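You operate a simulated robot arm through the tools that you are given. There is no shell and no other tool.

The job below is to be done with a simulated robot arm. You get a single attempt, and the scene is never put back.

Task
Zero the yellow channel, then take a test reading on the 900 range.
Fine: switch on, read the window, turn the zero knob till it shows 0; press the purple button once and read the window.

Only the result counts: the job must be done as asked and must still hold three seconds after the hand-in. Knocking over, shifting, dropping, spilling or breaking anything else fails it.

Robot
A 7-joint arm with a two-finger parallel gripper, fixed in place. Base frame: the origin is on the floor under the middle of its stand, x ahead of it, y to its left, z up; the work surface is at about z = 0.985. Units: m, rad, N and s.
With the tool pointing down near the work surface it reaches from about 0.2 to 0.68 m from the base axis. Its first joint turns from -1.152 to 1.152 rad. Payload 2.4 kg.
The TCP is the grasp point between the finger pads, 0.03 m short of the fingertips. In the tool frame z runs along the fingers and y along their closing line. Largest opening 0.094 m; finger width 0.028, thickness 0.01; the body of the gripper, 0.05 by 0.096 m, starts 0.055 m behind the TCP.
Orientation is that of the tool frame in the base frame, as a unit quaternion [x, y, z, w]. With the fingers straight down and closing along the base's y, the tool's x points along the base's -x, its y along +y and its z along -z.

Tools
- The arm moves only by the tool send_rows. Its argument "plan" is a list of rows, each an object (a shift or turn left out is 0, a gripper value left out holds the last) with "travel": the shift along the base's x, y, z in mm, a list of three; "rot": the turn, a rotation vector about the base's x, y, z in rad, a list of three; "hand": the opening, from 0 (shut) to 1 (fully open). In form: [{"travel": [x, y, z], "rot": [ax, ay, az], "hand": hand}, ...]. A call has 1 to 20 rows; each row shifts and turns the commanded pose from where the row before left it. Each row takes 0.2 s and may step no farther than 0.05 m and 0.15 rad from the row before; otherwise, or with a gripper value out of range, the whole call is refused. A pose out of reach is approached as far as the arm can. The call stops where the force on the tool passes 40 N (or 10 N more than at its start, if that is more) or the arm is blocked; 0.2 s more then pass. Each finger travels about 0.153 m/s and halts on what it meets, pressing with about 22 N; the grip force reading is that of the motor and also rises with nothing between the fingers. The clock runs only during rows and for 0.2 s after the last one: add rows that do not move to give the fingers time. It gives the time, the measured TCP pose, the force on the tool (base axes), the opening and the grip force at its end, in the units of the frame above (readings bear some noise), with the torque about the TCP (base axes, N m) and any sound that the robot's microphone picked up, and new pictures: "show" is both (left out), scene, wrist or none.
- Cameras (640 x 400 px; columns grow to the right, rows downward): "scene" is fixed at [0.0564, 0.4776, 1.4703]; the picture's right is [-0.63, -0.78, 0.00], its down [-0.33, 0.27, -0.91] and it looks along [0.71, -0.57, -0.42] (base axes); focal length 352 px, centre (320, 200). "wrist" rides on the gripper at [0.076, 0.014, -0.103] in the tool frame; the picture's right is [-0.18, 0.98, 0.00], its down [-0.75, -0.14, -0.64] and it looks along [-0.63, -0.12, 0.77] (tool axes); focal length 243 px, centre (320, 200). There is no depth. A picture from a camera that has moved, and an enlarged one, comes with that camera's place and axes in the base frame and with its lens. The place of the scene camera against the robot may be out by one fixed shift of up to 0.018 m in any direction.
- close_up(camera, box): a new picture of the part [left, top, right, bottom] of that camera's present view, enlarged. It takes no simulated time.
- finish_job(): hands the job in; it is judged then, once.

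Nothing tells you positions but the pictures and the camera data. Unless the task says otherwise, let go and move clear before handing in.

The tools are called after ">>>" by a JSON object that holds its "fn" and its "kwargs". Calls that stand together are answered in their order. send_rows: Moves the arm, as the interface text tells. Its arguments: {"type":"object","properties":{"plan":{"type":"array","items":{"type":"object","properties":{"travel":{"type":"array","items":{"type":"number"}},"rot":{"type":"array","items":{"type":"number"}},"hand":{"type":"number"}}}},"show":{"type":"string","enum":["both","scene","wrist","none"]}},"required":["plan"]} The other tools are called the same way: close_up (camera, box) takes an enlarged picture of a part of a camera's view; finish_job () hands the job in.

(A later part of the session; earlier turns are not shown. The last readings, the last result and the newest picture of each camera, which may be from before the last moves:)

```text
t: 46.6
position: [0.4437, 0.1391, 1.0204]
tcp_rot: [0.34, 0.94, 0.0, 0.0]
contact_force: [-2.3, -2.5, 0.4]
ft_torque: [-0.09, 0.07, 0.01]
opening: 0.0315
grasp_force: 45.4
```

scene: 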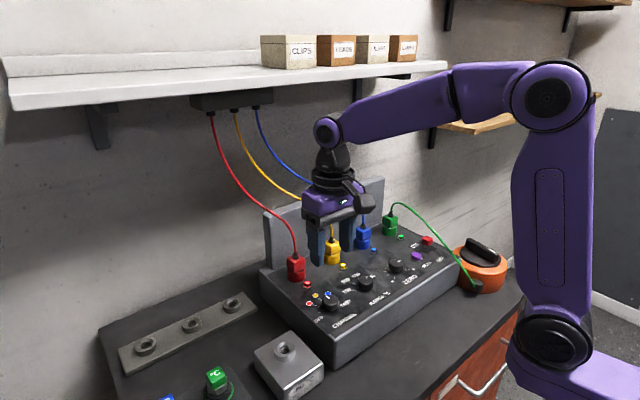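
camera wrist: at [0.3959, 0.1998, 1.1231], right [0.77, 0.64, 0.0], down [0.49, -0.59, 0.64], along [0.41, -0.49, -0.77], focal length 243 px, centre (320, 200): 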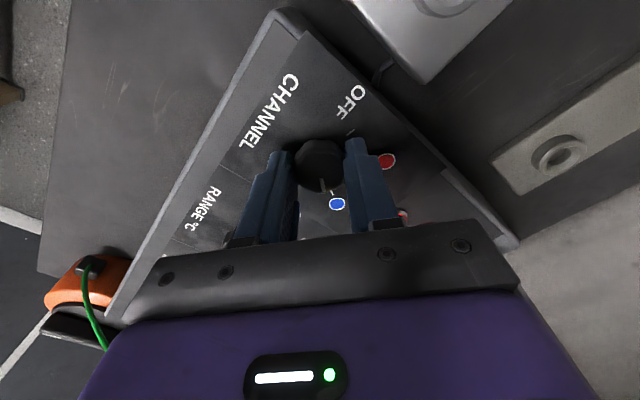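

Forces are low now. I'll turn the remaining 40° to TEST.

>>> {"fn": "send_rows", "kwargs": {"plan": [{"rot": [0, 0, -0.1396]}, {"rot": [0, 0, -0.1396]}, {"rot": [0, 0, -0.1396]}, {"rot": [0, 0, -0.1396]}, {"rot": [0, 0, -0.1396]}, {"travel": [0, 0, 0]}], "show": "wrist"}}

>>> {"fn": "close_up", "kwargs": {"camera": "wrist", "box": [220, 100, 420, 240]}}

>>> {"fn": "close_up", "kwargs": {"camera": "scene", "box": [280, 180, 460, 320]}}

```text
t: 48.0
position: [0.4437, 0.1399, 1.0209]
tcp_rot: [0.641, 0.767, -0.001, -0.001]
contact_force: [-4.7, -2.4, -4.8]
ft_torque: [-0.48, 0.08, 0.43]
opening: 0.0315
grasp_force: 45.1
camera wrist: at [0.4462, 0.2177, 1.1229], right [1.0, -0.01, 0.0], down [0.0, -0.77, 0.64], along [-0.01, -0.64, -0.77], focal length 243 px, centre (320, 200)
```

wrist: 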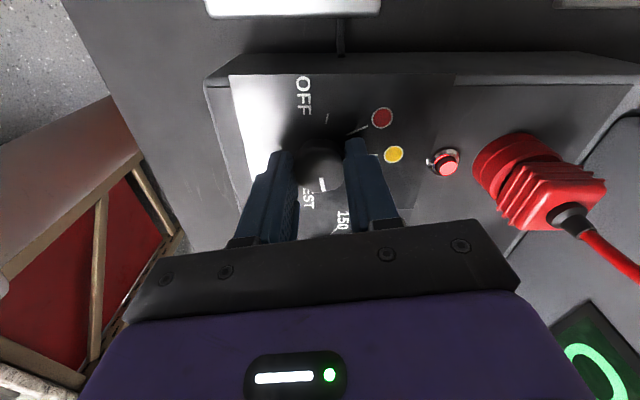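

```text
2.86 times, centred on (320, 170) of wrist
camera zoom: at [0.4462, 0.2177, 1.1229], right [1.0, -0.01, 0.0], down [0.0, -0.77, 0.64], along [-0.01, -0.64, -0.77], focal length 693 px, centre (320, 286)
```

zoom: 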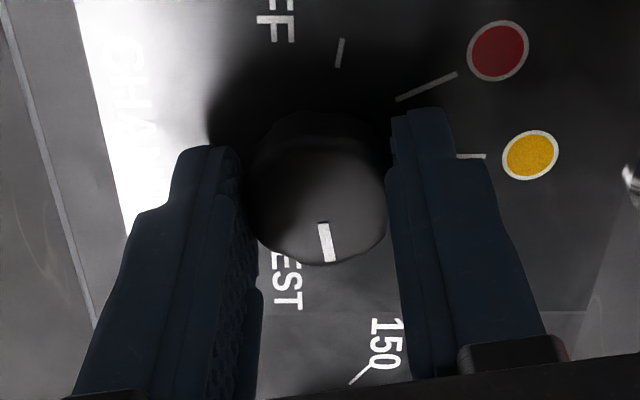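

```text
2.86 times, centred on (370, 250) of scene
camera zoom: at [0.0564, 0.4775, 1.4703], right [-0.63, -0.78, 0.0], down [-0.33, 0.27, -0.91], along [0.71, -0.57, -0.42], focal length 1004 px, centre (177, 57)
```

zoom: 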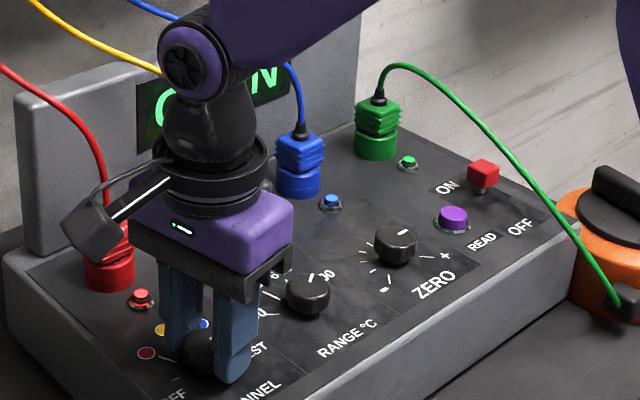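

The pointer is on TEST, and the window shows new text that the arm partly hides. I'll release, rise and read it.

>>> {"fn": "send_rows", "kwargs": {"plan": [{"rot": [0, 0, 0.02]}, {"hand": 0.45}, {"hand": 0.6}, {"travel": [0, 0, 0]}, {"travel": [0, 0, 20]}, {"travel": [0, 0, 40]}, {"travel": [0, 0, 40]}, {"travel": [0, -20, 10], "rot": [0, 0, 0.138]}, {"travel": [0, -30, 0], "rot": [0, 0, 0.138]}, {"travel": [0, -30, 0], "rot": [0, 0, 0.138]}, {"travel": [0, -30, 0], "rot": [0, 0, 0.138]}, {"travel": [0, -30, 0], "rot": [0, 0, 0.138]}, {"travel": [0, -30, 0], "rot": [0, 0, 0.138]}, {"travel": [0, -30, 0], "rot": [0, 0, 0.138]}, {"travel": [0, -20, 0], "rot": [0, 0, 0.138]}, {"travel": [0, -15, 0], "rot": [0, 0, 0.138]}, {"travel": [0, -15, 0], "rot": [0, 0, 0.134]}, {"travel": [0, 0, 0]}], "show": "both"}}

>>> {"fn": "close_up", "kwargs": {"camera": "scene", "box": [280, 180, 400, 260]}}

>>> {"fn": "close_up", "kwargs": {"camera": "scene", "box": [280, 220, 460, 340]}}

```text
t: 51.8
position: [0.4463, -0.1107, 1.1309]
tcp_rot: [-0.003, 1.0, 0.0, 0.0]
contact_force: [0.3, -0.4, 0.4]
ft_torque: [-0.02, 0.0, 0.01]
opening: 0.0565
grasp_force: 0.1
camera wrist: at [0.3702, -0.0964, 1.2333], right [0.18, 0.98, 0.0], down [0.75, -0.14, 0.64], along [0.63, -0.11, -0.77], focal length 243 px, centre (320, 200)
```

scene: 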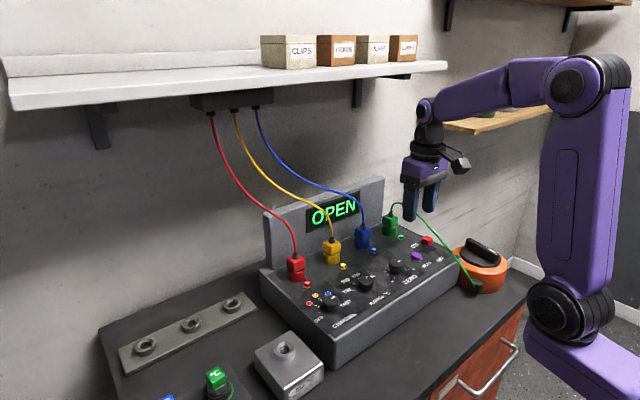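
wrist: 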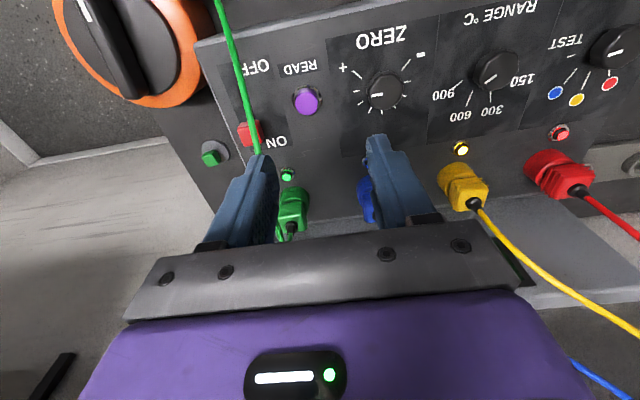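

```text
5.00 times, centred on (340, 220) of scene
camera zoom: at [0.0565, 0.4776, 1.4703], right [-0.63, -0.78, 0.0], down [-0.33, 0.27, -0.91], along [0.71, -0.57, -0.42], focal length 1757 px, centre (220, 100)
```

zoom: 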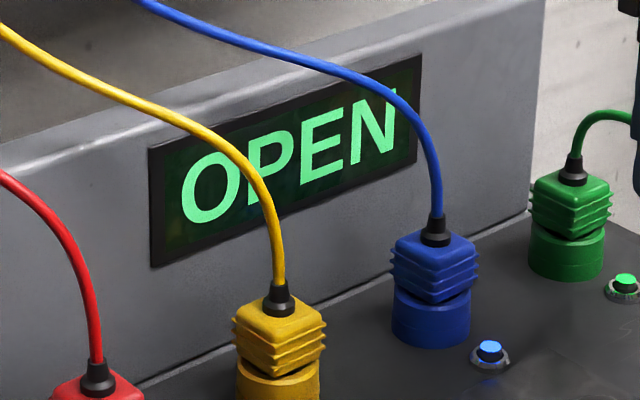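

```text
3.33 times, centred on (370, 280) of scene
camera zoom: at [0.0565, 0.4776, 1.4703], right [-0.63, -0.78, 0.0], down [-0.33, 0.27, -0.91], along [0.71, -0.57, -0.42], focal length 1172 px, centre (153, -67)
```

zoom: 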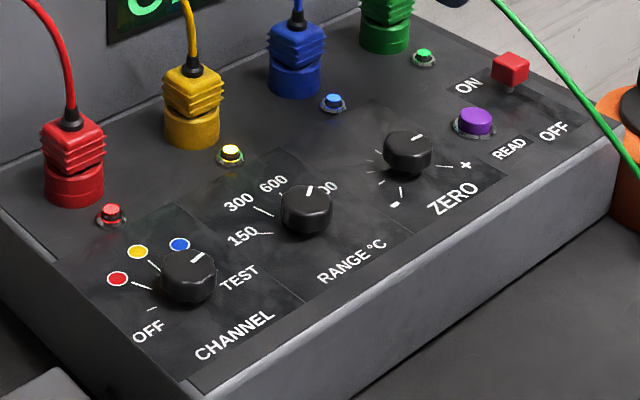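

The window shows "OPEN" on TEST, with CHANNEL at TEST and RANGE at 900. Before pressing anything I'll inspect the green test lead, the orange device and the other items to see what "OPEN" could mean.

>>> {"fn": "close_up", "kwargs": {"camera": "scene", "box": [420, 210, 530, 310]}}

>>> {"fn": "close_up", "kwargs": {"camera": "wrist", "box": [40, 0, 340, 240]}}

>>> {"fn": "close_up", "kwargs": {"camera": "scene", "box": [140, 340, 340, 400]}}

>>> {"fn": "close_up", "kwargs": {"camera": "scene", "box": [180, 20, 420, 130]}}

>>> {"fn": "close_up", "kwargs": {"camera": "scene", "box": [420, 60, 640, 180]}}

>>> {"fn": "close_up", "kwargs": {"camera": "scene", "box": [370, 190, 440, 250]}}

```text
4.00 times, centred on (475, 260) of scene
camera zoom: at [0.0565, 0.4776, 1.4703], right [-0.63, -0.78, 0.0], down [-0.33, 0.27, -0.91], along [0.71, -0.57, -0.42], focal length 1406 px, centre (-300, -40)
```

zoom: 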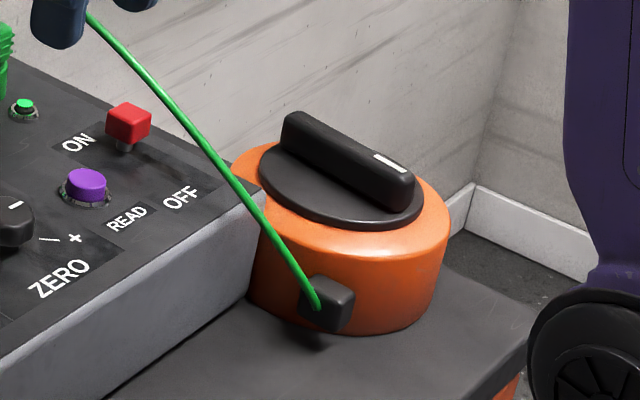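

```text
1.67 times, centred on (190, 120) of wrist
camera zoom: at [0.3702, -0.0964, 1.2333], right [0.18, 0.98, 0.0], down [0.75, -0.14, 0.64], along [0.63, -0.11, -0.77], focal length 404 px, centre (537, 333)
```

zoom: 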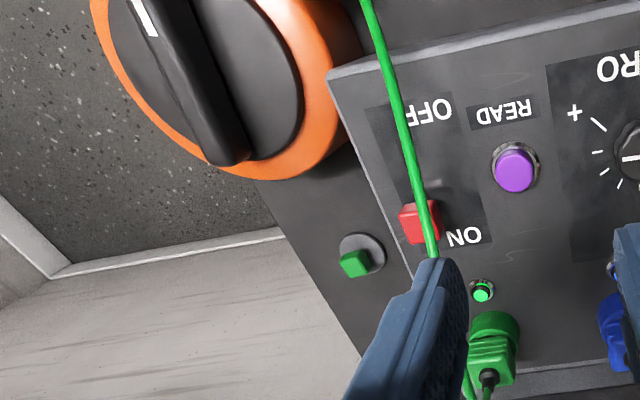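

```text
3.20 times, centred on (240, 370) of scene
camera zoom: at [0.0565, 0.4776, 1.4703], right [-0.63, -0.78, 0.0], down [-0.33, 0.27, -0.91], along [0.71, -0.57, -0.42], focal length 1125 px, centre (576, -344)
```

zoom: 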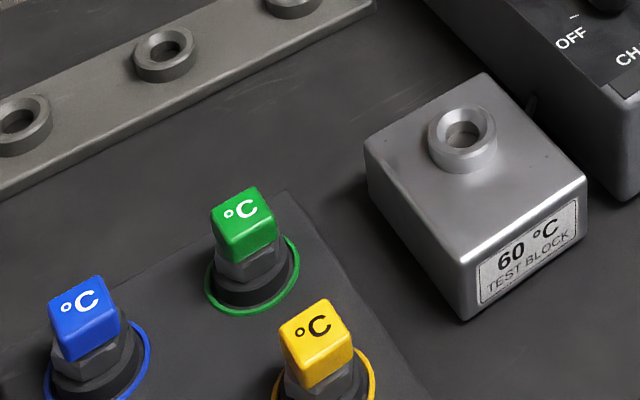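

```text
2.67 times, centred on (300, 75) of scene
camera zoom: at [0.0565, 0.4776, 1.4703], right [-0.63, -0.78, 0.0], down [-0.33, 0.27, -0.91], along [0.71, -0.57, -0.42], focal length 937 px, centre (373, 533)
```

zoom: 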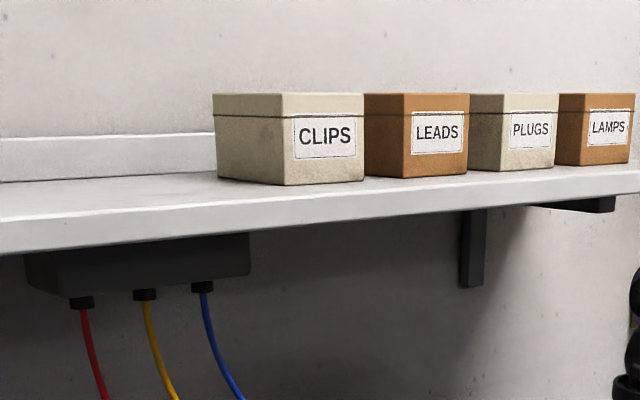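

```text
2.91 times, centred on (530, 120) of scene
camera zoom: at [0.0565, 0.4776, 1.4703], right [-0.63, -0.78, 0.0], down [-0.33, 0.27, -0.91], along [0.71, -0.57, -0.42], focal length 1022 px, centre (-291, 433)
```

zoom: 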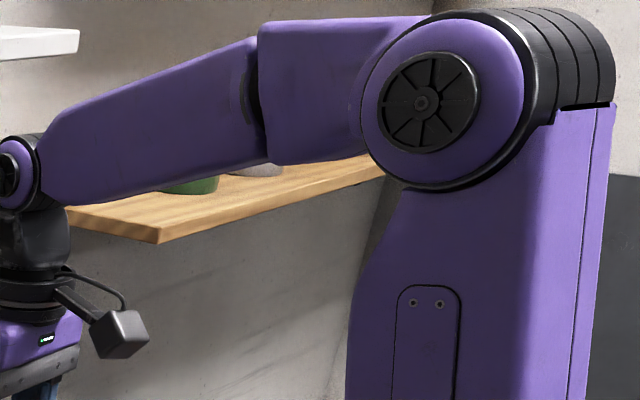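

```text
6.67 times, centred on (405, 220) of scene
camera zoom: at [0.0565, 0.4776, 1.4703], right [-0.63, -0.78, 0.0], down [-0.33, 0.27, -0.91], along [0.71, -0.57, -0.42], focal length 2343 px, centre (-247, 67)
```

zoom: 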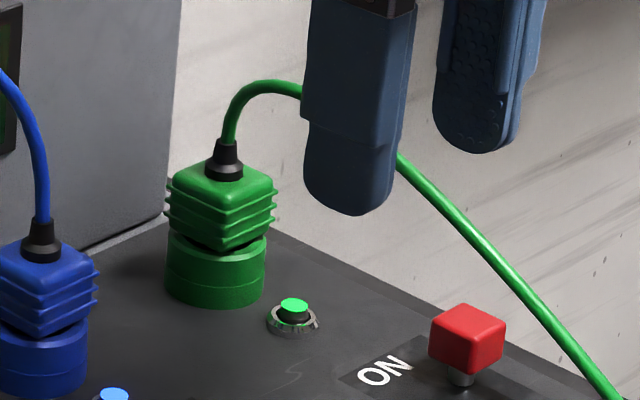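

"OPEN" suggests the test input sees no signal yet. I'll rise clear and look closely at the green block on the bench and at the orange device's connector.

>>> {"fn": "send_rows", "kwargs": {"plan": [{"travel": [0, 0, 45]}, {"travel": [-20, 0, 40]}, {"travel": [-20, -35, 20]}, {"travel": [-20, -40, 0]}, {"travel": [-20, -40, 0]}, {"travel": [-20, -30, 0]}, {"travel": [0, 0, 0]}], "show": "both"}}

>>> {"fn": "close_up", "kwargs": {"camera": "wrist", "box": [240, 60, 460, 220]}}

>>> {"fn": "close_up", "kwargs": {"camera": "wrist", "box": [300, 80, 400, 160]}}

```text
t: 53.4
position: [0.3453, -0.2549, 1.2361]
tcp_rot: [-0.002, 1.0, 0.0, 0.0]
contact_force: [0.1, -0.5, 0.6]
ft_torque: [0.02, 0.0, -0.04]
opening: 0.0565
grasp_force: 0.1
camera wrist: at [0.2687, -0.2412, 1.338], right [0.18, 0.98, 0.0], down [0.75, -0.14, 0.64], along [0.63, -0.12, -0.77], focal length 243 px, centre (320, 200)
```

scene: 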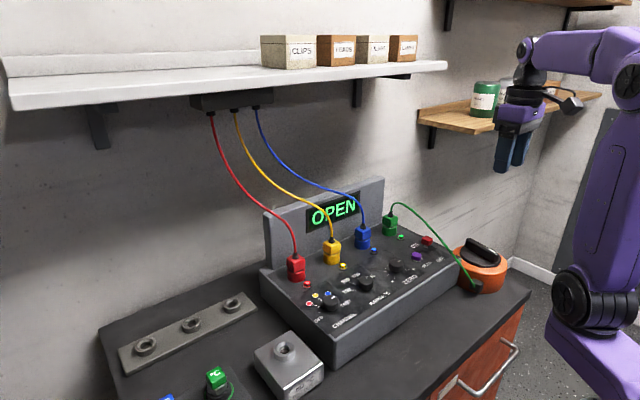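
wrist: 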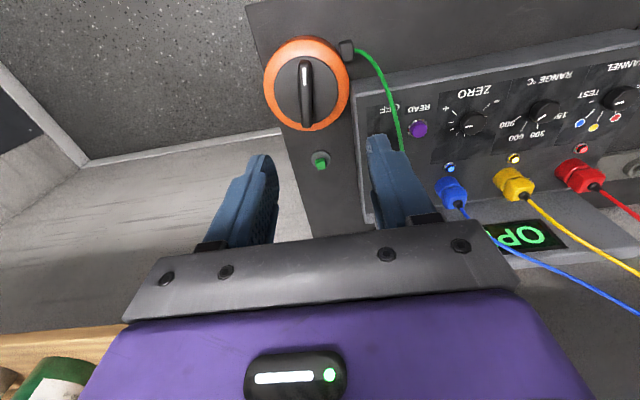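

```text
2.50 times, centred on (350, 140) of wrist
camera zoom: at [0.2687, -0.2412, 1.338], right [0.18, 0.98, 0.0], down [0.75, -0.14, 0.64], along [0.63, -0.12, -0.77], focal length 606 px, centre (245, 350)
```

zoom: 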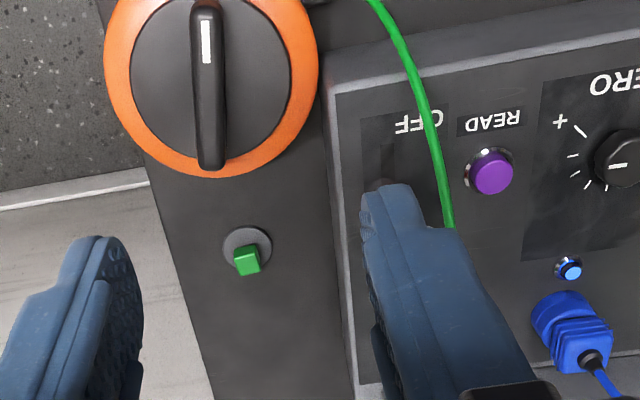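

```text
5.00 times, centred on (350, 120) of wrist
camera zoom: at [0.2687, -0.2412, 1.338], right [0.18, 0.98, 0.0], down [0.75, -0.14, 0.64], along [0.63, -0.12, -0.77], focal length 1213 px, centre (170, 600)
```

zoom: 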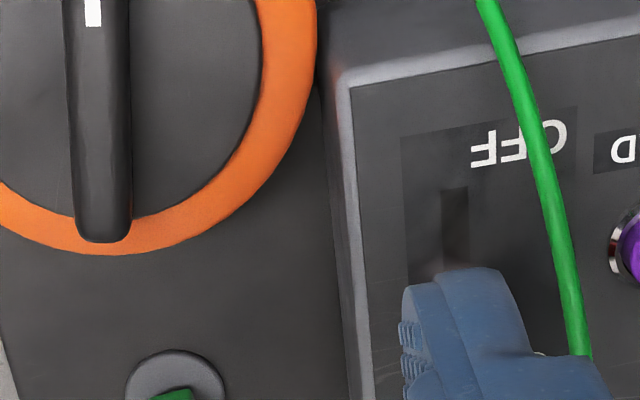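

The green block on the bench sits on a grey disc beside the orange device. Close-ups are re-rendered, so I'll zoom hard on those items from here.

>>> {"fn": "close_up", "kwargs": {"camera": "wrist", "box": [304, 145, 340, 175]}}

>>> {"fn": "close_up", "kwargs": {"camera": "wrist", "box": [320, 25, 380, 70]}}

>>> {"fn": "close_up", "kwargs": {"camera": "wrist", "box": [255, 30, 365, 140]}}

>>> {"fn": "close_up", "kwargs": {"camera": "scene", "box": [460, 270, 500, 300]}}

>>> {"fn": "close_up", "kwargs": {"camera": "scene", "box": [375, 195, 415, 240]}}

>>> {"fn": "close_up", "kwargs": {"camera": "scene", "box": [300, 185, 370, 240]}}

```text
13.33 times, centred on (322, 160) of wrist
camera zoom: at [0.2687, -0.2412, 1.338], right [0.18, 0.98, 0.0], down [0.75, -0.14, 0.64], along [0.63, -0.12, -0.77], focal length 3235 px, centre (293, 733)
```

zoom: 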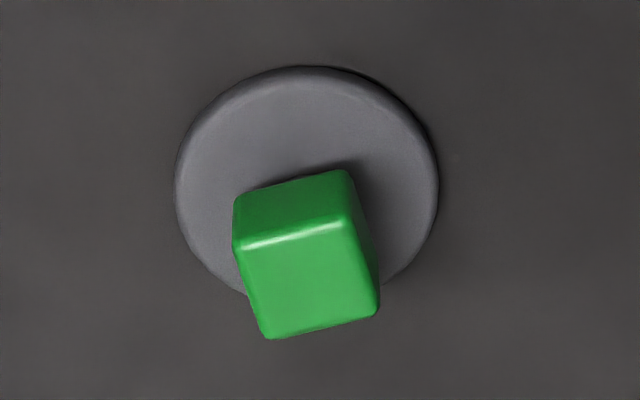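

```text
8.89 times, centred on (350, 48) of wrist
camera zoom: at [0.2687, -0.2412, 1.338], right [0.18, 0.98, 0.0], down [0.75, -0.14, 0.64], along [0.63, -0.12, -0.77], focal length 2157 px, centre (53, 1556)
```

zoom: 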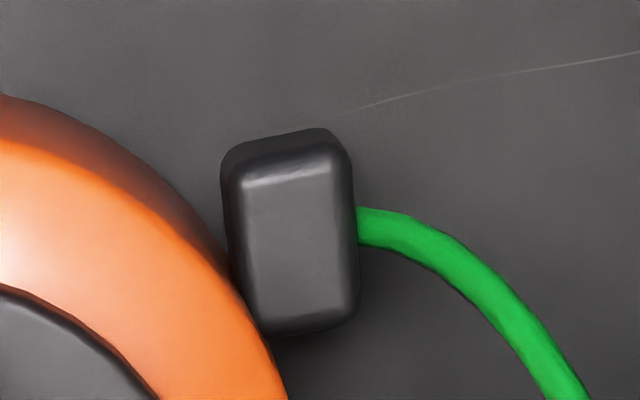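

```text
3.64 times, centred on (310, 85) of wrist
camera zoom: at [0.2687, -0.2412, 1.338], right [0.18, 0.98, 0.0], down [0.75, -0.14, 0.64], along [0.63, -0.12, -0.77], focal length 882 px, centre (356, 618)
```

zoom: 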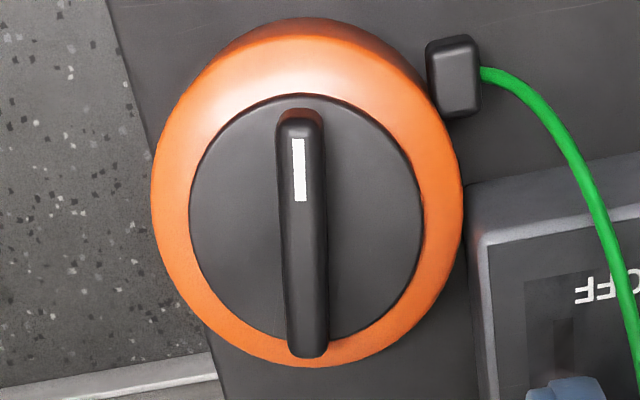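

```text
13.33 times, centred on (480, 285) of scene
camera zoom: at [0.0565, 0.4775, 1.4703], right [-0.63, -0.78, 0.0], down [-0.33, 0.27, -0.91], along [0.71, -0.57, -0.42], focal length 4686 px, centre (-1813, -933)
```

zoom: 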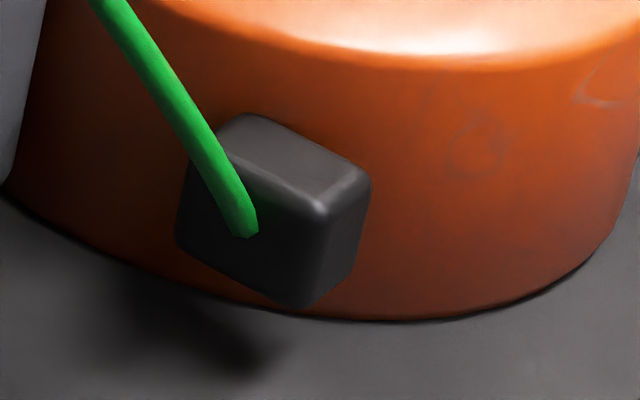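

```text
8.89 times, centred on (395, 218) of scene
camera zoom: at [0.0565, 0.4775, 1.4703], right [-0.63, -0.78, 0.0], down [-0.33, 0.27, -0.91], along [0.71, -0.57, -0.42], focal length 3124 px, centre (-347, 44)
```

zoom: 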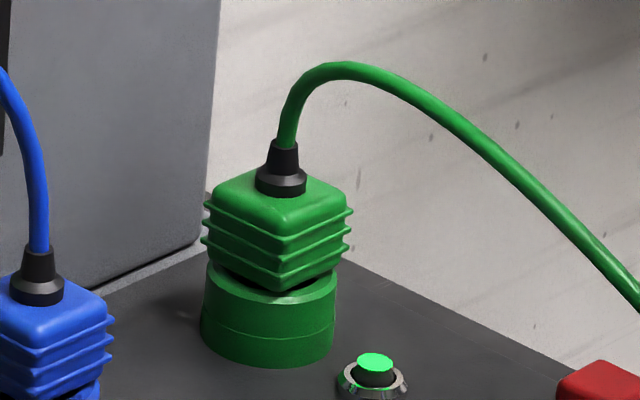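

```text
7.27 times, centred on (335, 212) of scene
camera zoom: at [0.0565, 0.4775, 1.4703], right [-0.63, -0.78, 0.0], down [-0.33, 0.27, -0.91], along [0.71, -0.57, -0.42], focal length 2556 px, centre (211, 109)
```

zoom: 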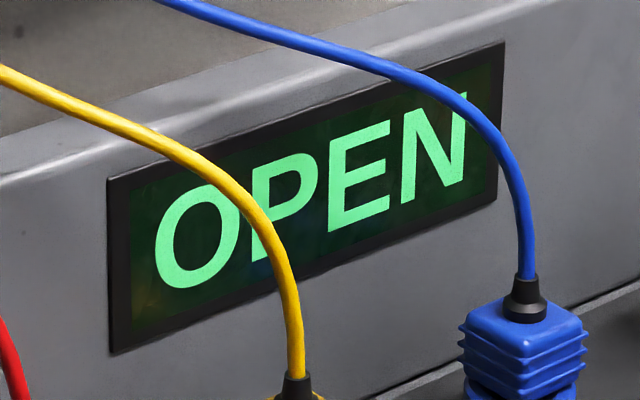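

The green block is just a small item on the bench, and the green lead is attached to the orange unit. I'll check whether the "60 °C" test block is linked to the console, since that may be what the TEST channel reads.

>>> {"fn": "close_up", "kwargs": {"camera": "scene", "box": [245, 315, 345, 400]}}

>>> {"fn": "close_up", "kwargs": {"camera": "scene", "box": [290, 310, 345, 365]}}

>>> {"fn": "close_up", "kwargs": {"camera": "scene", "box": [140, 350, 260, 400]}}

>>> {"fn": "close_up", "kwargs": {"camera": "scene", "box": [110, 280, 270, 375]}}

>>> {"fn": "close_up", "kwargs": {"camera": "scene", "box": [295, 275, 365, 325]}}

```text
4.71 times, centred on (295, 358) of scene
camera zoom: at [0.0565, 0.4775, 1.4703], right [-0.63, -0.78, 0.0], down [-0.33, 0.27, -0.91], along [0.71, -0.57, -0.42], focal length 1654 px, centre (438, -541)
```

zoom: 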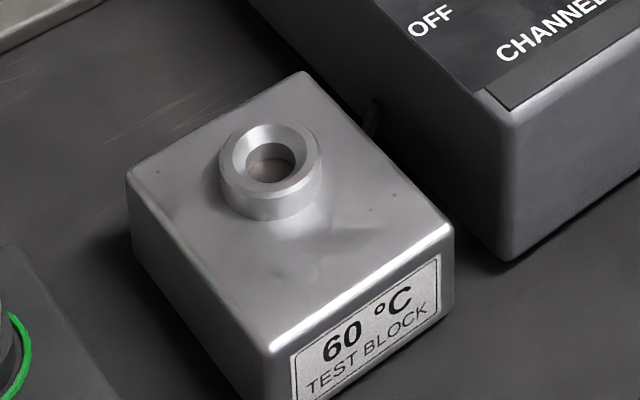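

```text
7.27 times, centred on (318, 338) of scene
camera zoom: at [0.0565, 0.4775, 1.4703], right [-0.63, -0.78, 0.0], down [-0.33, 0.27, -0.91], along [0.71, -0.57, -0.42], focal length 2556 px, centre (338, -800)
```

zoom: 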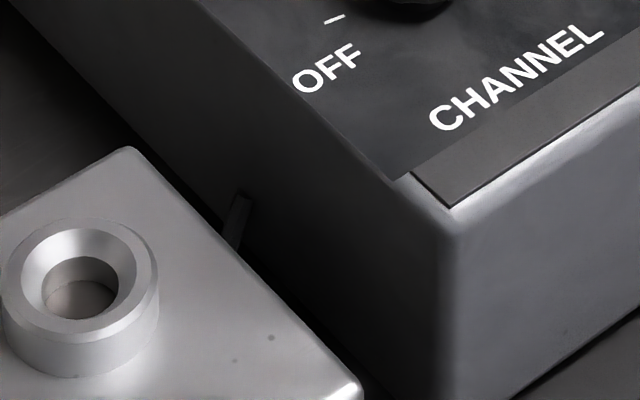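

```text
5.33 times, centred on (200, 375) of scene
camera zoom: at [0.0565, 0.4775, 1.4703], right [-0.63, -0.78, 0.0], down [-0.33, 0.27, -0.91], along [0.71, -0.57, -0.42], focal length 1874 px, centre (960, -733)
```

zoom: 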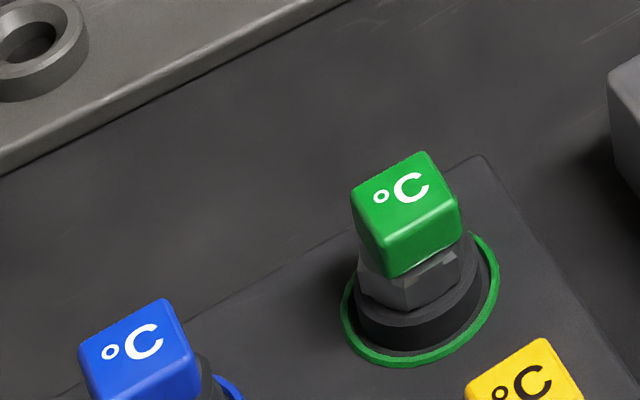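

```text
4.00 times, centred on (190, 328) of scene
camera zoom: at [0.0565, 0.4775, 1.4703], right [-0.63, -0.78, 0.0], down [-0.33, 0.27, -0.91], along [0.71, -0.57, -0.42], focal length 1406 px, centre (840, -310)
```

zoom: 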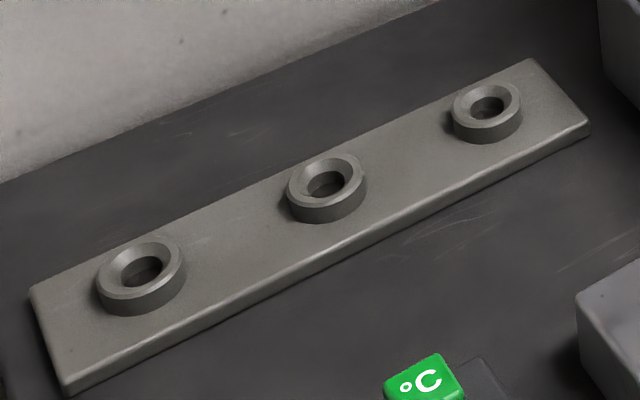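

```text
8.00 times, centred on (330, 300) of scene
camera zoom: at [0.0565, 0.4775, 1.4703], right [-0.63, -0.78, 0.0], down [-0.33, 0.27, -0.91], along [0.71, -0.57, -0.42], focal length 2812 px, centre (240, -600)
```

zoom: 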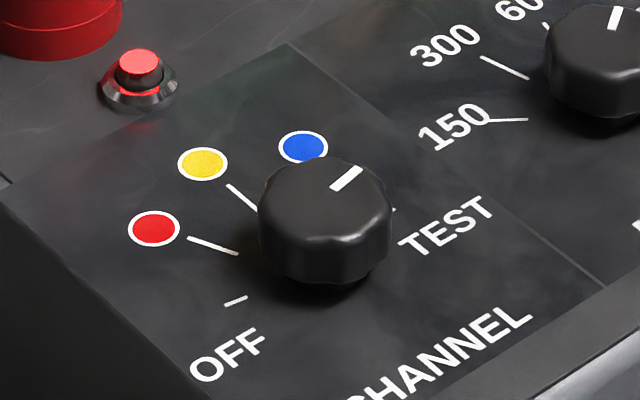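

A short bar links the "60 °C TEST BLOCK" to the console, so TEST may read whatever sits in that block, and the block is empty. I'll move left and look over the rest of the bench for labels before deciding.

>>> {"fn": "send_rows", "kwargs": {"plan": [{"travel": [0, 45, 10]}, {"travel": [0, 48, 5]}, {"travel": [0, 48, 0]}, {"travel": [0, 48, 0]}, {"travel": [0, 48, 0]}, {"travel": [0, 48, 0]}, {"travel": [0, 48, 0]}, {"travel": [-10, 48, 0]}, {"travel": [-10, 48, 0]}, {"travel": [-10, 48, 0]}, {"travel": [-20, 40, 0]}, {"travel": [0, 0, 0]}], "show": "both"}}

>>> {"fn": "close_up", "kwargs": {"camera": "wrist", "box": [200, 0, 640, 240]}}

```text
t: 56.0
position: [0.2952, 0.2628, 1.2516]
tcp_rot: [-0.002, 1.0, 0.0, 0.0]
contact_force: [-0.2, 0.1, -0.2]
ft_torque: [0.01, -0.04, 0.02]
opening: 0.0565
grasp_force: 0.0
camera wrist: at [0.22, 0.2753, 1.354], right [0.18, 0.98, 0.0], down [0.75, -0.14, 0.64], along [0.63, -0.12, -0.77], focal length 243 px, centre (320, 200)
```

scene: 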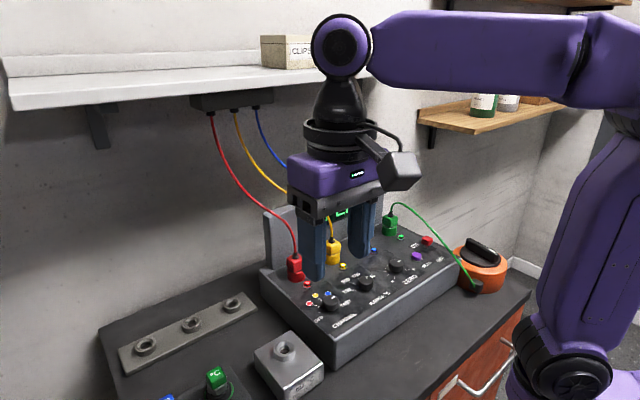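
wrist: 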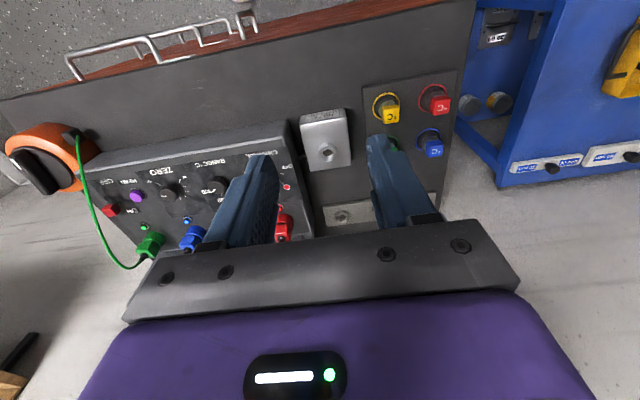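

```text
1.45 times, centred on (420, 120) of wrist
camera zoom: at [0.22, 0.2753, 1.354], right [0.18, 0.98, 0.0], down [0.75, -0.14, 0.64], along [0.63, -0.12, -0.77], focal length 353 px, centre (174, 316)
```

zoom: 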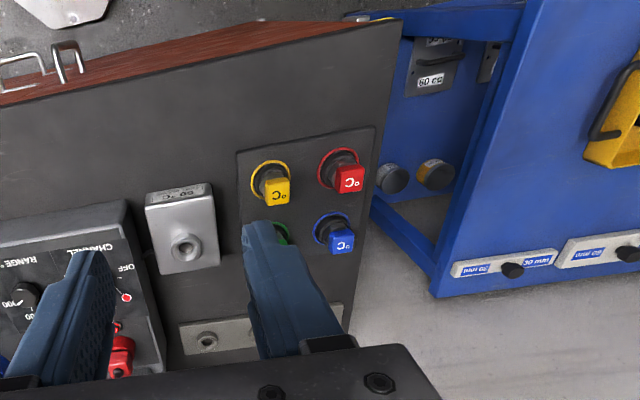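

I can see the tray of four coloured probes, the test block and the strip of wells. I'll zoom in on them for any other markings.

>>> {"fn": "close_up", "kwargs": {"camera": "wrist", "box": [350, 70, 470, 170]}}

>>> {"fn": "close_up", "kwargs": {"camera": "wrist", "box": [270, 90, 370, 180]}}

>>> {"fn": "close_up", "kwargs": {"camera": "wrist", "box": [470, 0, 640, 190]}}

```text
4.00 times, centred on (410, 120) of wrist
camera zoom: at [0.22, 0.2753, 1.354], right [0.18, 0.98, 0.0], down [0.75, -0.14, 0.64], along [0.63, -0.12, -0.77], focal length 970 px, centre (-40, 520)
```

zoom: 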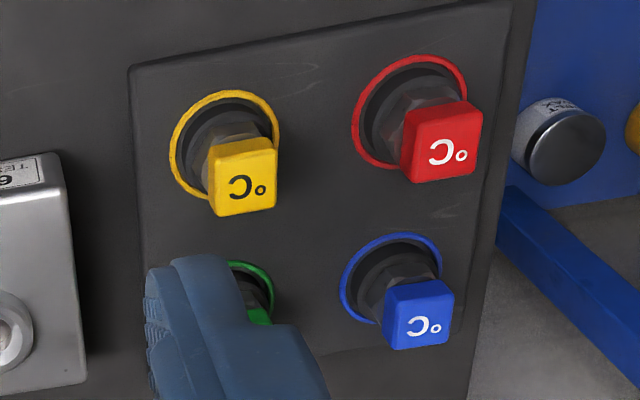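

```text
4.44 times, centred on (320, 135) of wrist
camera zoom: at [0.22, 0.2753, 1.354], right [0.18, 0.98, 0.0], down [0.75, -0.14, 0.64], along [0.63, -0.12, -0.77], focal length 1078 px, centre (320, 489)
```

zoom: 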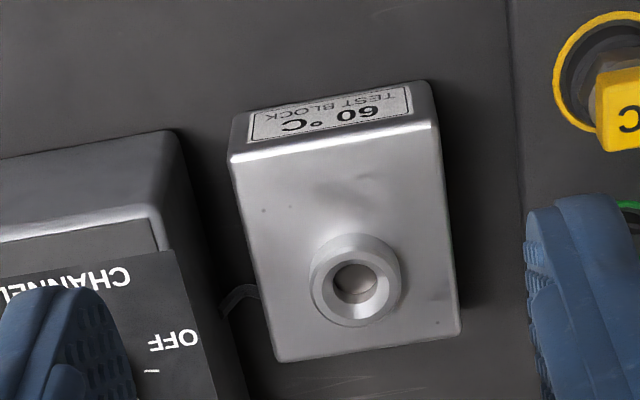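

```text
2.11 times, centred on (555, 95) of wrist
camera zoom: at [0.22, 0.2753, 1.354], right [0.18, 0.98, 0.0], down [0.75, -0.14, 0.64], along [0.63, -0.12, -0.77], focal length 511 px, centre (-175, 421)
```

zoom: 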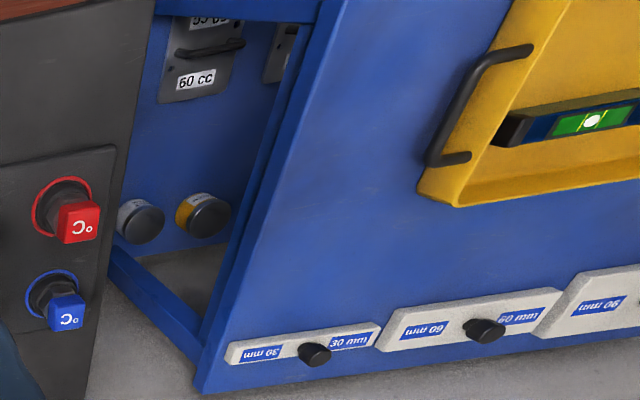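

A grey wire runs from the empty test block to the console. "OPEN" therefore just means no probe is in the block, so the TEST position has nothing to read. The job text defines the test reading as pressing the purple button once, after zeroing the yellow channel and on the 900 range. I'll set CHANNEL back to yellow and take the reading there, starting by moving over the knob.

>>> {"fn": "send_rows", "kwargs": {"plan": [{"travel": [37.4, -30.5, 0]}, {"travel": [37.4, -30.5, 0]}, {"travel": [37.5, -30.5, 0]}, {"travel": [37.5, -30.5, 0]}, {"travel": [0, 0, -45]}, {"travel": [0, 0, -45]}, {"travel": [0, 0, -45]}, {"travel": [0, 0, -40]}, {"travel": [0, 0, 0]}], "show": "wrist"}}

>>> {"fn": "close_up", "kwargs": {"camera": "wrist", "box": [220, 100, 420, 240]}}

```text
t: 58.0
position: [0.4463, 0.1422, 1.075]
tcp_rot: [-0.003, 1.0, 0.0, 0.0]
contact_force: [0.3, -0.1, 1.0]
ft_torque: [0.0, 0.0, 0.01]
opening: 0.0564
grasp_force: 0.0
camera wrist: at [0.3695, 0.1544, 1.1779], right [0.18, 0.98, 0.0], down [0.75, -0.14, 0.64], along [0.63, -0.12, -0.77], focal length 243 px, centre (320, 200)
```

wrist: 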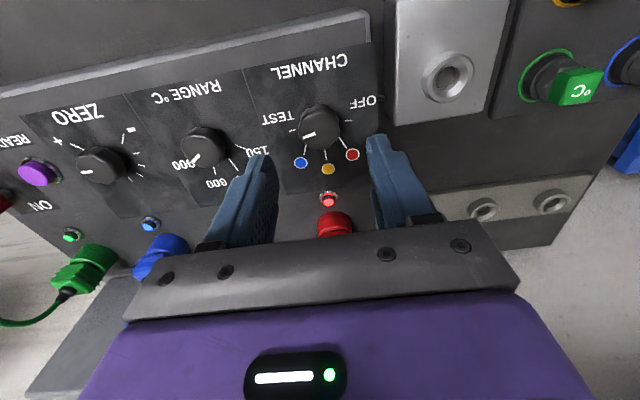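

```text
2.86 times, centred on (320, 170) of wrist
camera zoom: at [0.3695, 0.1544, 1.1779], right [0.18, 0.98, 0.0], down [0.75, -0.14, 0.64], along [0.63, -0.12, -0.77], focal length 693 px, centre (320, 286)
```

zoom: 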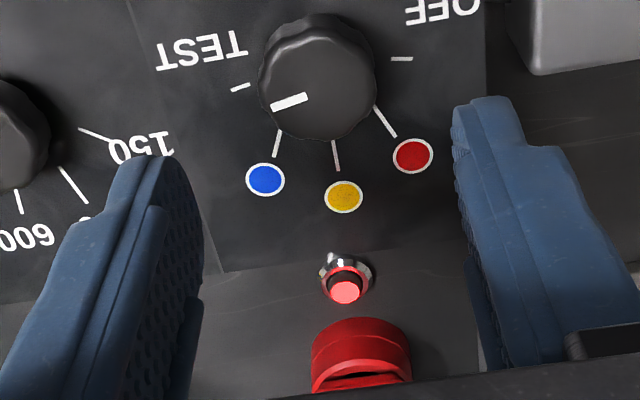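

CHANNEL is at TEST and I'm nearly centred over it. I'll shift slightly, descend and grip.

>>> {"fn": "send_rows", "kwargs": {"plan": [{"travel": [-0.3, -0.7, -20]}, {"travel": [0, 0, -20]}, {"travel": [0, 0, -14.5]}, {"travel": [0, 0, 0]}, {"travel": [0, 0, 0], "hand": 0.3}, {"travel": [0, 0, 0], "hand": 0.0}, {"travel": [0, 0, 0]}], "show": "none"}}

```text
t: 59.6
position: [0.4449, 0.1397, 1.021]
tcp_rot: [-0.002, 1.0, 0.0, 0.0]
contact_force: [-0.1, 4.5, -9.0]
ft_torque: [0.16, -0.95, 0.01]
opening: 0.0314
grasp_force: 45.1
```

Gripped with low forces. I'll turn 80° counter-clockwise from TEST back to yellow, in two stages.

>>> {"fn": "send_rows", "kwargs": {"plan": [{"rot": [0, 0, 0.1396]}, {"rot": [0, 0, 0.1396]}, {"rot": [0, 0, 0.1396]}, {"rot": [0, 0, 0.1396]}, {"rot": [0, 0, 0.1396]}, {"travel": [0, 0, 0]}], "show": "none"}}

>>> {"fn": "close_up", "kwargs": {"camera": "wrist", "box": [220, 100, 420, 240]}}

>>> {"fn": "close_up", "kwargs": {"camera": "scene", "box": [280, 180, 400, 260]}}

```text
t: 61.0
position: [0.4451, 0.1392, 1.0218]
tcp_rot: [-0.345, 0.938, 0.0, 0.0]
contact_force: [4.4, 8.3, -15.9]
ft_torque: [0.28, -0.31, 0.0]
opening: 0.0313
grasp_force: 44.6
```

```text
2.86 times, centred on (320, 170) of wrist
camera zoom: at [0.3782, 0.1014, 1.1234], right [-0.5, 0.87, 0.0], down [0.67, 0.38, 0.64], along [0.56, 0.32, -0.77], focal length 693 px, centre (320, 286)
```

zoom: 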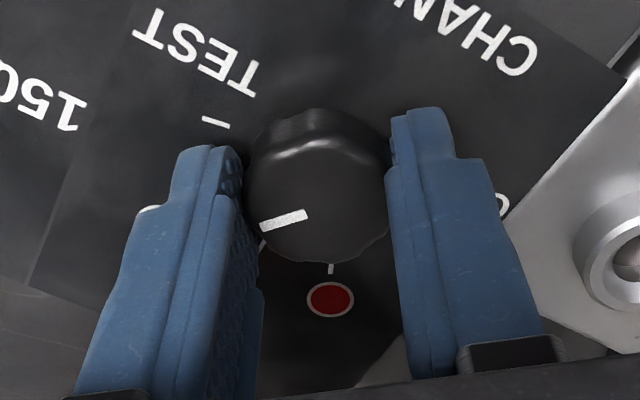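

```text
5.00 times, centred on (340, 220) of scene
camera zoom: at [0.0568, 0.4779, 1.4702], right [-0.63, -0.78, 0.0], down [-0.33, 0.27, -0.91], along [0.71, -0.57, -0.42], focal length 1757 px, centre (220, 100)
```

zoom: 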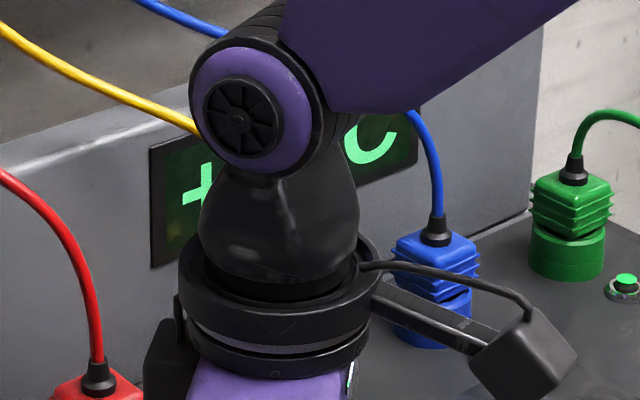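

The window shows a "+… °C" value, so it's on blue now. I'll turn the next 40° to yellow.

>>> {"fn": "send_rows", "kwargs": {"plan": [{"rot": [0, 0, 0.1396]}, {"rot": [0, 0, 0.1396]}, {"rot": [0, 0, 0.1396]}, {"rot": [0, 0, 0.1396]}, {"rot": [0, 0, 0.1396]}, {"travel": [0, 0, 0]}], "show": "none"}}

>>> {"fn": "close_up", "kwargs": {"camera": "wrist", "box": [220, 100, 420, 240]}}

>>> {"fn": "close_up", "kwargs": {"camera": "scene", "box": [280, 180, 400, 260]}}

```text
t: 62.4
position: [0.4451, 0.1392, 1.0204]
tcp_rot: [-0.645, 0.764, 0.001, -0.001]
contact_force: [0.4, 10.1, -15.3]
ft_torque: [0.22, 0.08, -0.01]
opening: 0.0315
grasp_force: 44.7
```

```text
2.86 times, centred on (320, 170) of wrist
camera zoom: at [0.4189, 0.0672, 1.1235], right [-0.94, 0.35, 0.0], down [0.27, 0.72, 0.64], along [0.22, 0.6, -0.77], focal length 693 px, centre (320, 286)
```

zoom: 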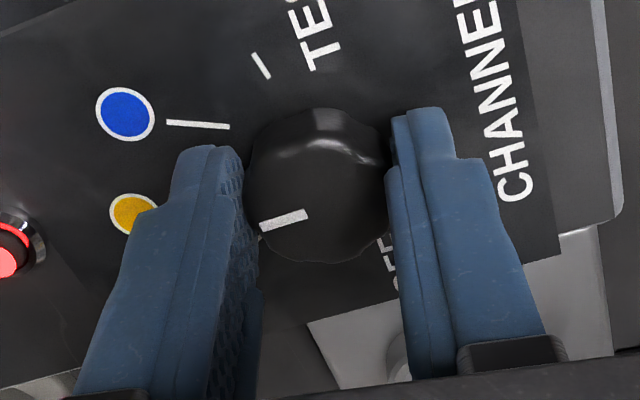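

```text
5.00 times, centred on (340, 220) of scene
camera zoom: at [0.0567, 0.4779, 1.4702], right [-0.63, -0.78, 0.0], down [-0.33, 0.27, -0.91], along [0.71, -0.57, -0.42], focal length 1757 px, centre (220, 100)
```

zoom: 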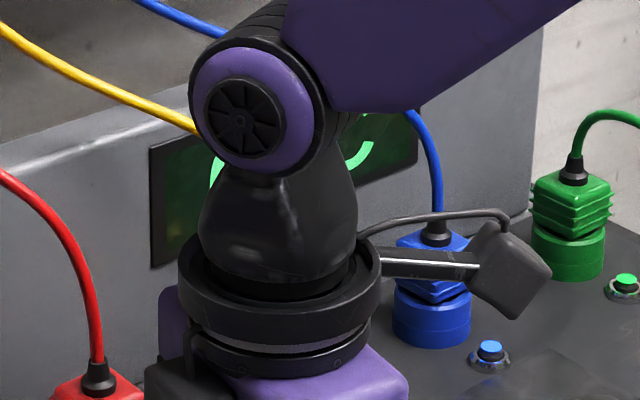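

I'll release, rise and move right to check the window and the pointer.

>>> {"fn": "send_rows", "kwargs": {"plan": [{"hand": 0.45}, {"hand": 0.6}, {"travel": [0, 0, 0]}, {"travel": [0, 0, 20]}, {"travel": [0, 0, 45]}, {"travel": [0, 0, 45]}, {"travel": [0, -20, 25], "rot": [0, 0, -0.14]}, {"travel": [0, -26, 20], "rot": [0, 0, -0.14]}, {"travel": [0, -26, 0], "rot": [0, 0, -0.14]}, {"travel": [0, -26, 0], "rot": [0, 0, -0.14]}, {"travel": [0, -26, 0], "rot": [0, 0, -0.14]}, {"travel": [0, -26, 0], "rot": [0, 0, -0.14]}, {"travel": [0, -26, 0], "rot": [0, 0, -0.14]}, {"travel": [0, -26, 0], "rot": [0, 0, -0.14]}, {"travel": [0, -26, 0], "rot": [0, 0, -0.14]}, {"travel": [0, -26, 0], "rot": [0, 0, -0.136]}, {"travel": [0, 0, 0]}], "show": "both"}}

>>> {"fn": "close_up", "kwargs": {"camera": "scene", "box": [280, 180, 400, 260]}}

>>> {"fn": "close_up", "kwargs": {"camera": "scene", "box": [280, 230, 440, 330]}}

>>> {"fn": "close_up", "kwargs": {"camera": "wrist", "box": [200, 30, 640, 200]}}

```text
t: 66.0
position: [0.4451, -0.1154, 1.1764]
tcp_rot: [-0.001, 1.0, -0.001, 0.0]
contact_force: [0.8, 0.2, 0.7]
ft_torque: [0.0, -0.03, 0.01]
opening: 0.0565
grasp_force: 0.0
camera wrist: at [0.3694, -0.1013, 1.2791], right [0.18, 0.98, 0.0], down [0.75, -0.14, 0.64], along [0.63, -0.12, -0.77], focal length 243 px, centre (320, 200)
```

scene: 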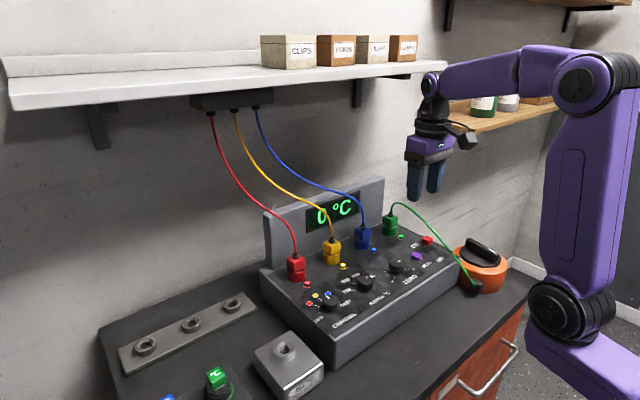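
wrist: 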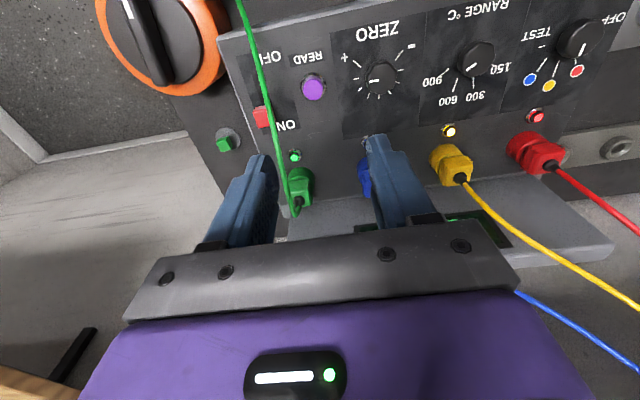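

```text
5.00 times, centred on (340, 220) of scene
camera zoom: at [0.0565, 0.4775, 1.4703], right [-0.63, -0.78, 0.0], down [-0.33, 0.27, -0.91], along [0.71, -0.57, -0.42], focal length 1757 px, centre (220, 100)
```

zoom: 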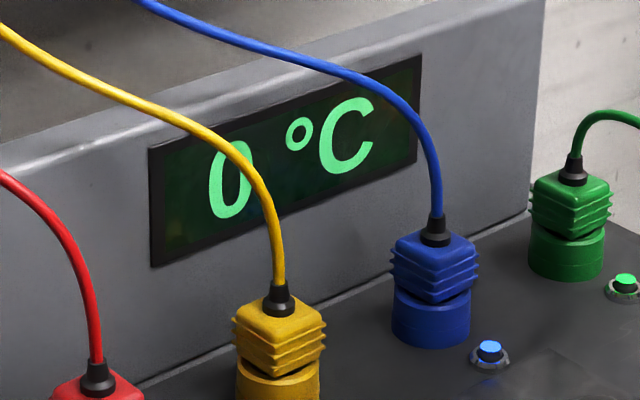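

```text
4.00 times, centred on (360, 280) of scene
camera zoom: at [0.0565, 0.4775, 1.4703], right [-0.63, -0.78, 0.0], down [-0.33, 0.27, -0.91], along [0.71, -0.57, -0.42], focal length 1406 px, centre (160, -120)
```

zoom: 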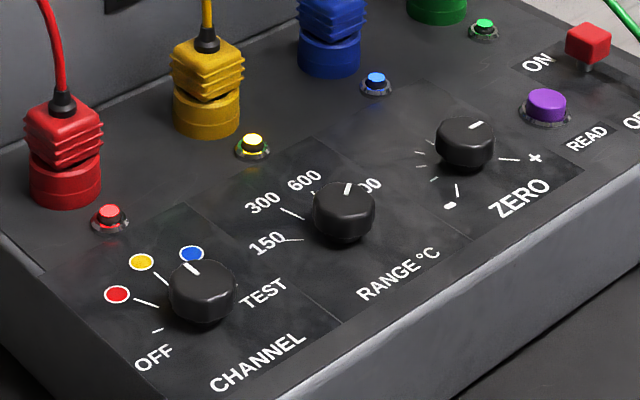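

```text
1.45 times, centred on (420, 115) of wrist
camera zoom: at [0.3694, -0.1013, 1.2791], right [0.18, 0.98, 0.0], down [0.75, -0.14, 0.64], along [0.63, -0.12, -0.77], focal length 353 px, centre (174, 324)
```

zoom: 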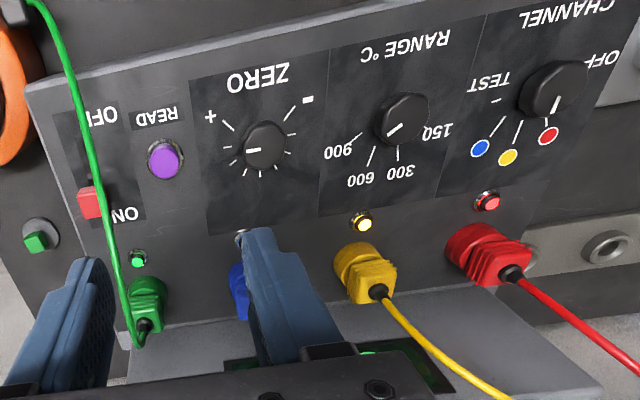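

The window shows 0 °C with CHANNEL on yellow, RANGE on 900 and ZERO set. Next I'll pinpoint the purple READ button.

>>> {"fn": "close_up", "kwargs": {"camera": "wrist", "box": [290, 60, 340, 110]}}

>>> {"fn": "close_up", "kwargs": {"camera": "scene", "box": [400, 235, 450, 275]}}

```text
8.00 times, centred on (315, 85) of wrist
camera zoom: at [0.3694, -0.1013, 1.2791], right [0.18, 0.98, 0.0], down [0.75, -0.14, 0.64], along [0.63, -0.12, -0.77], focal length 1941 px, centre (360, 1120)
```

zoom: 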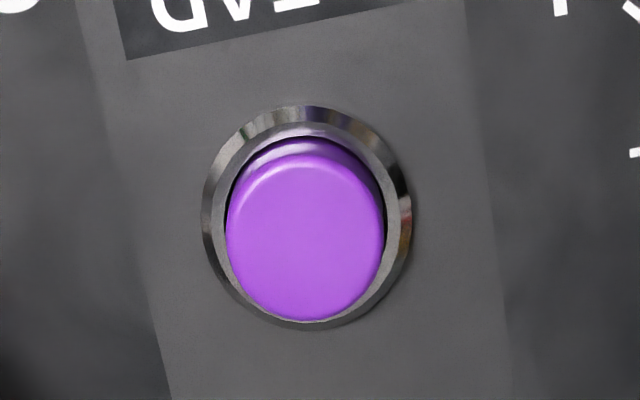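

```text
10.00 times, centred on (425, 255) of scene
camera zoom: at [0.0565, 0.4775, 1.4703], right [-0.63, -0.78, 0.0], down [-0.33, 0.27, -0.91], along [0.71, -0.57, -0.42], focal length 3515 px, centre (-730, -350)
```

zoom: 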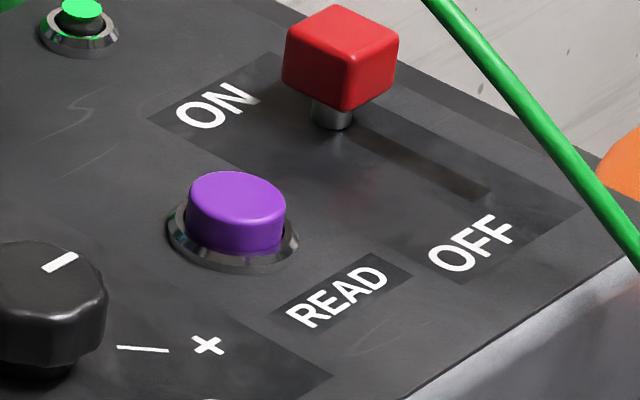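

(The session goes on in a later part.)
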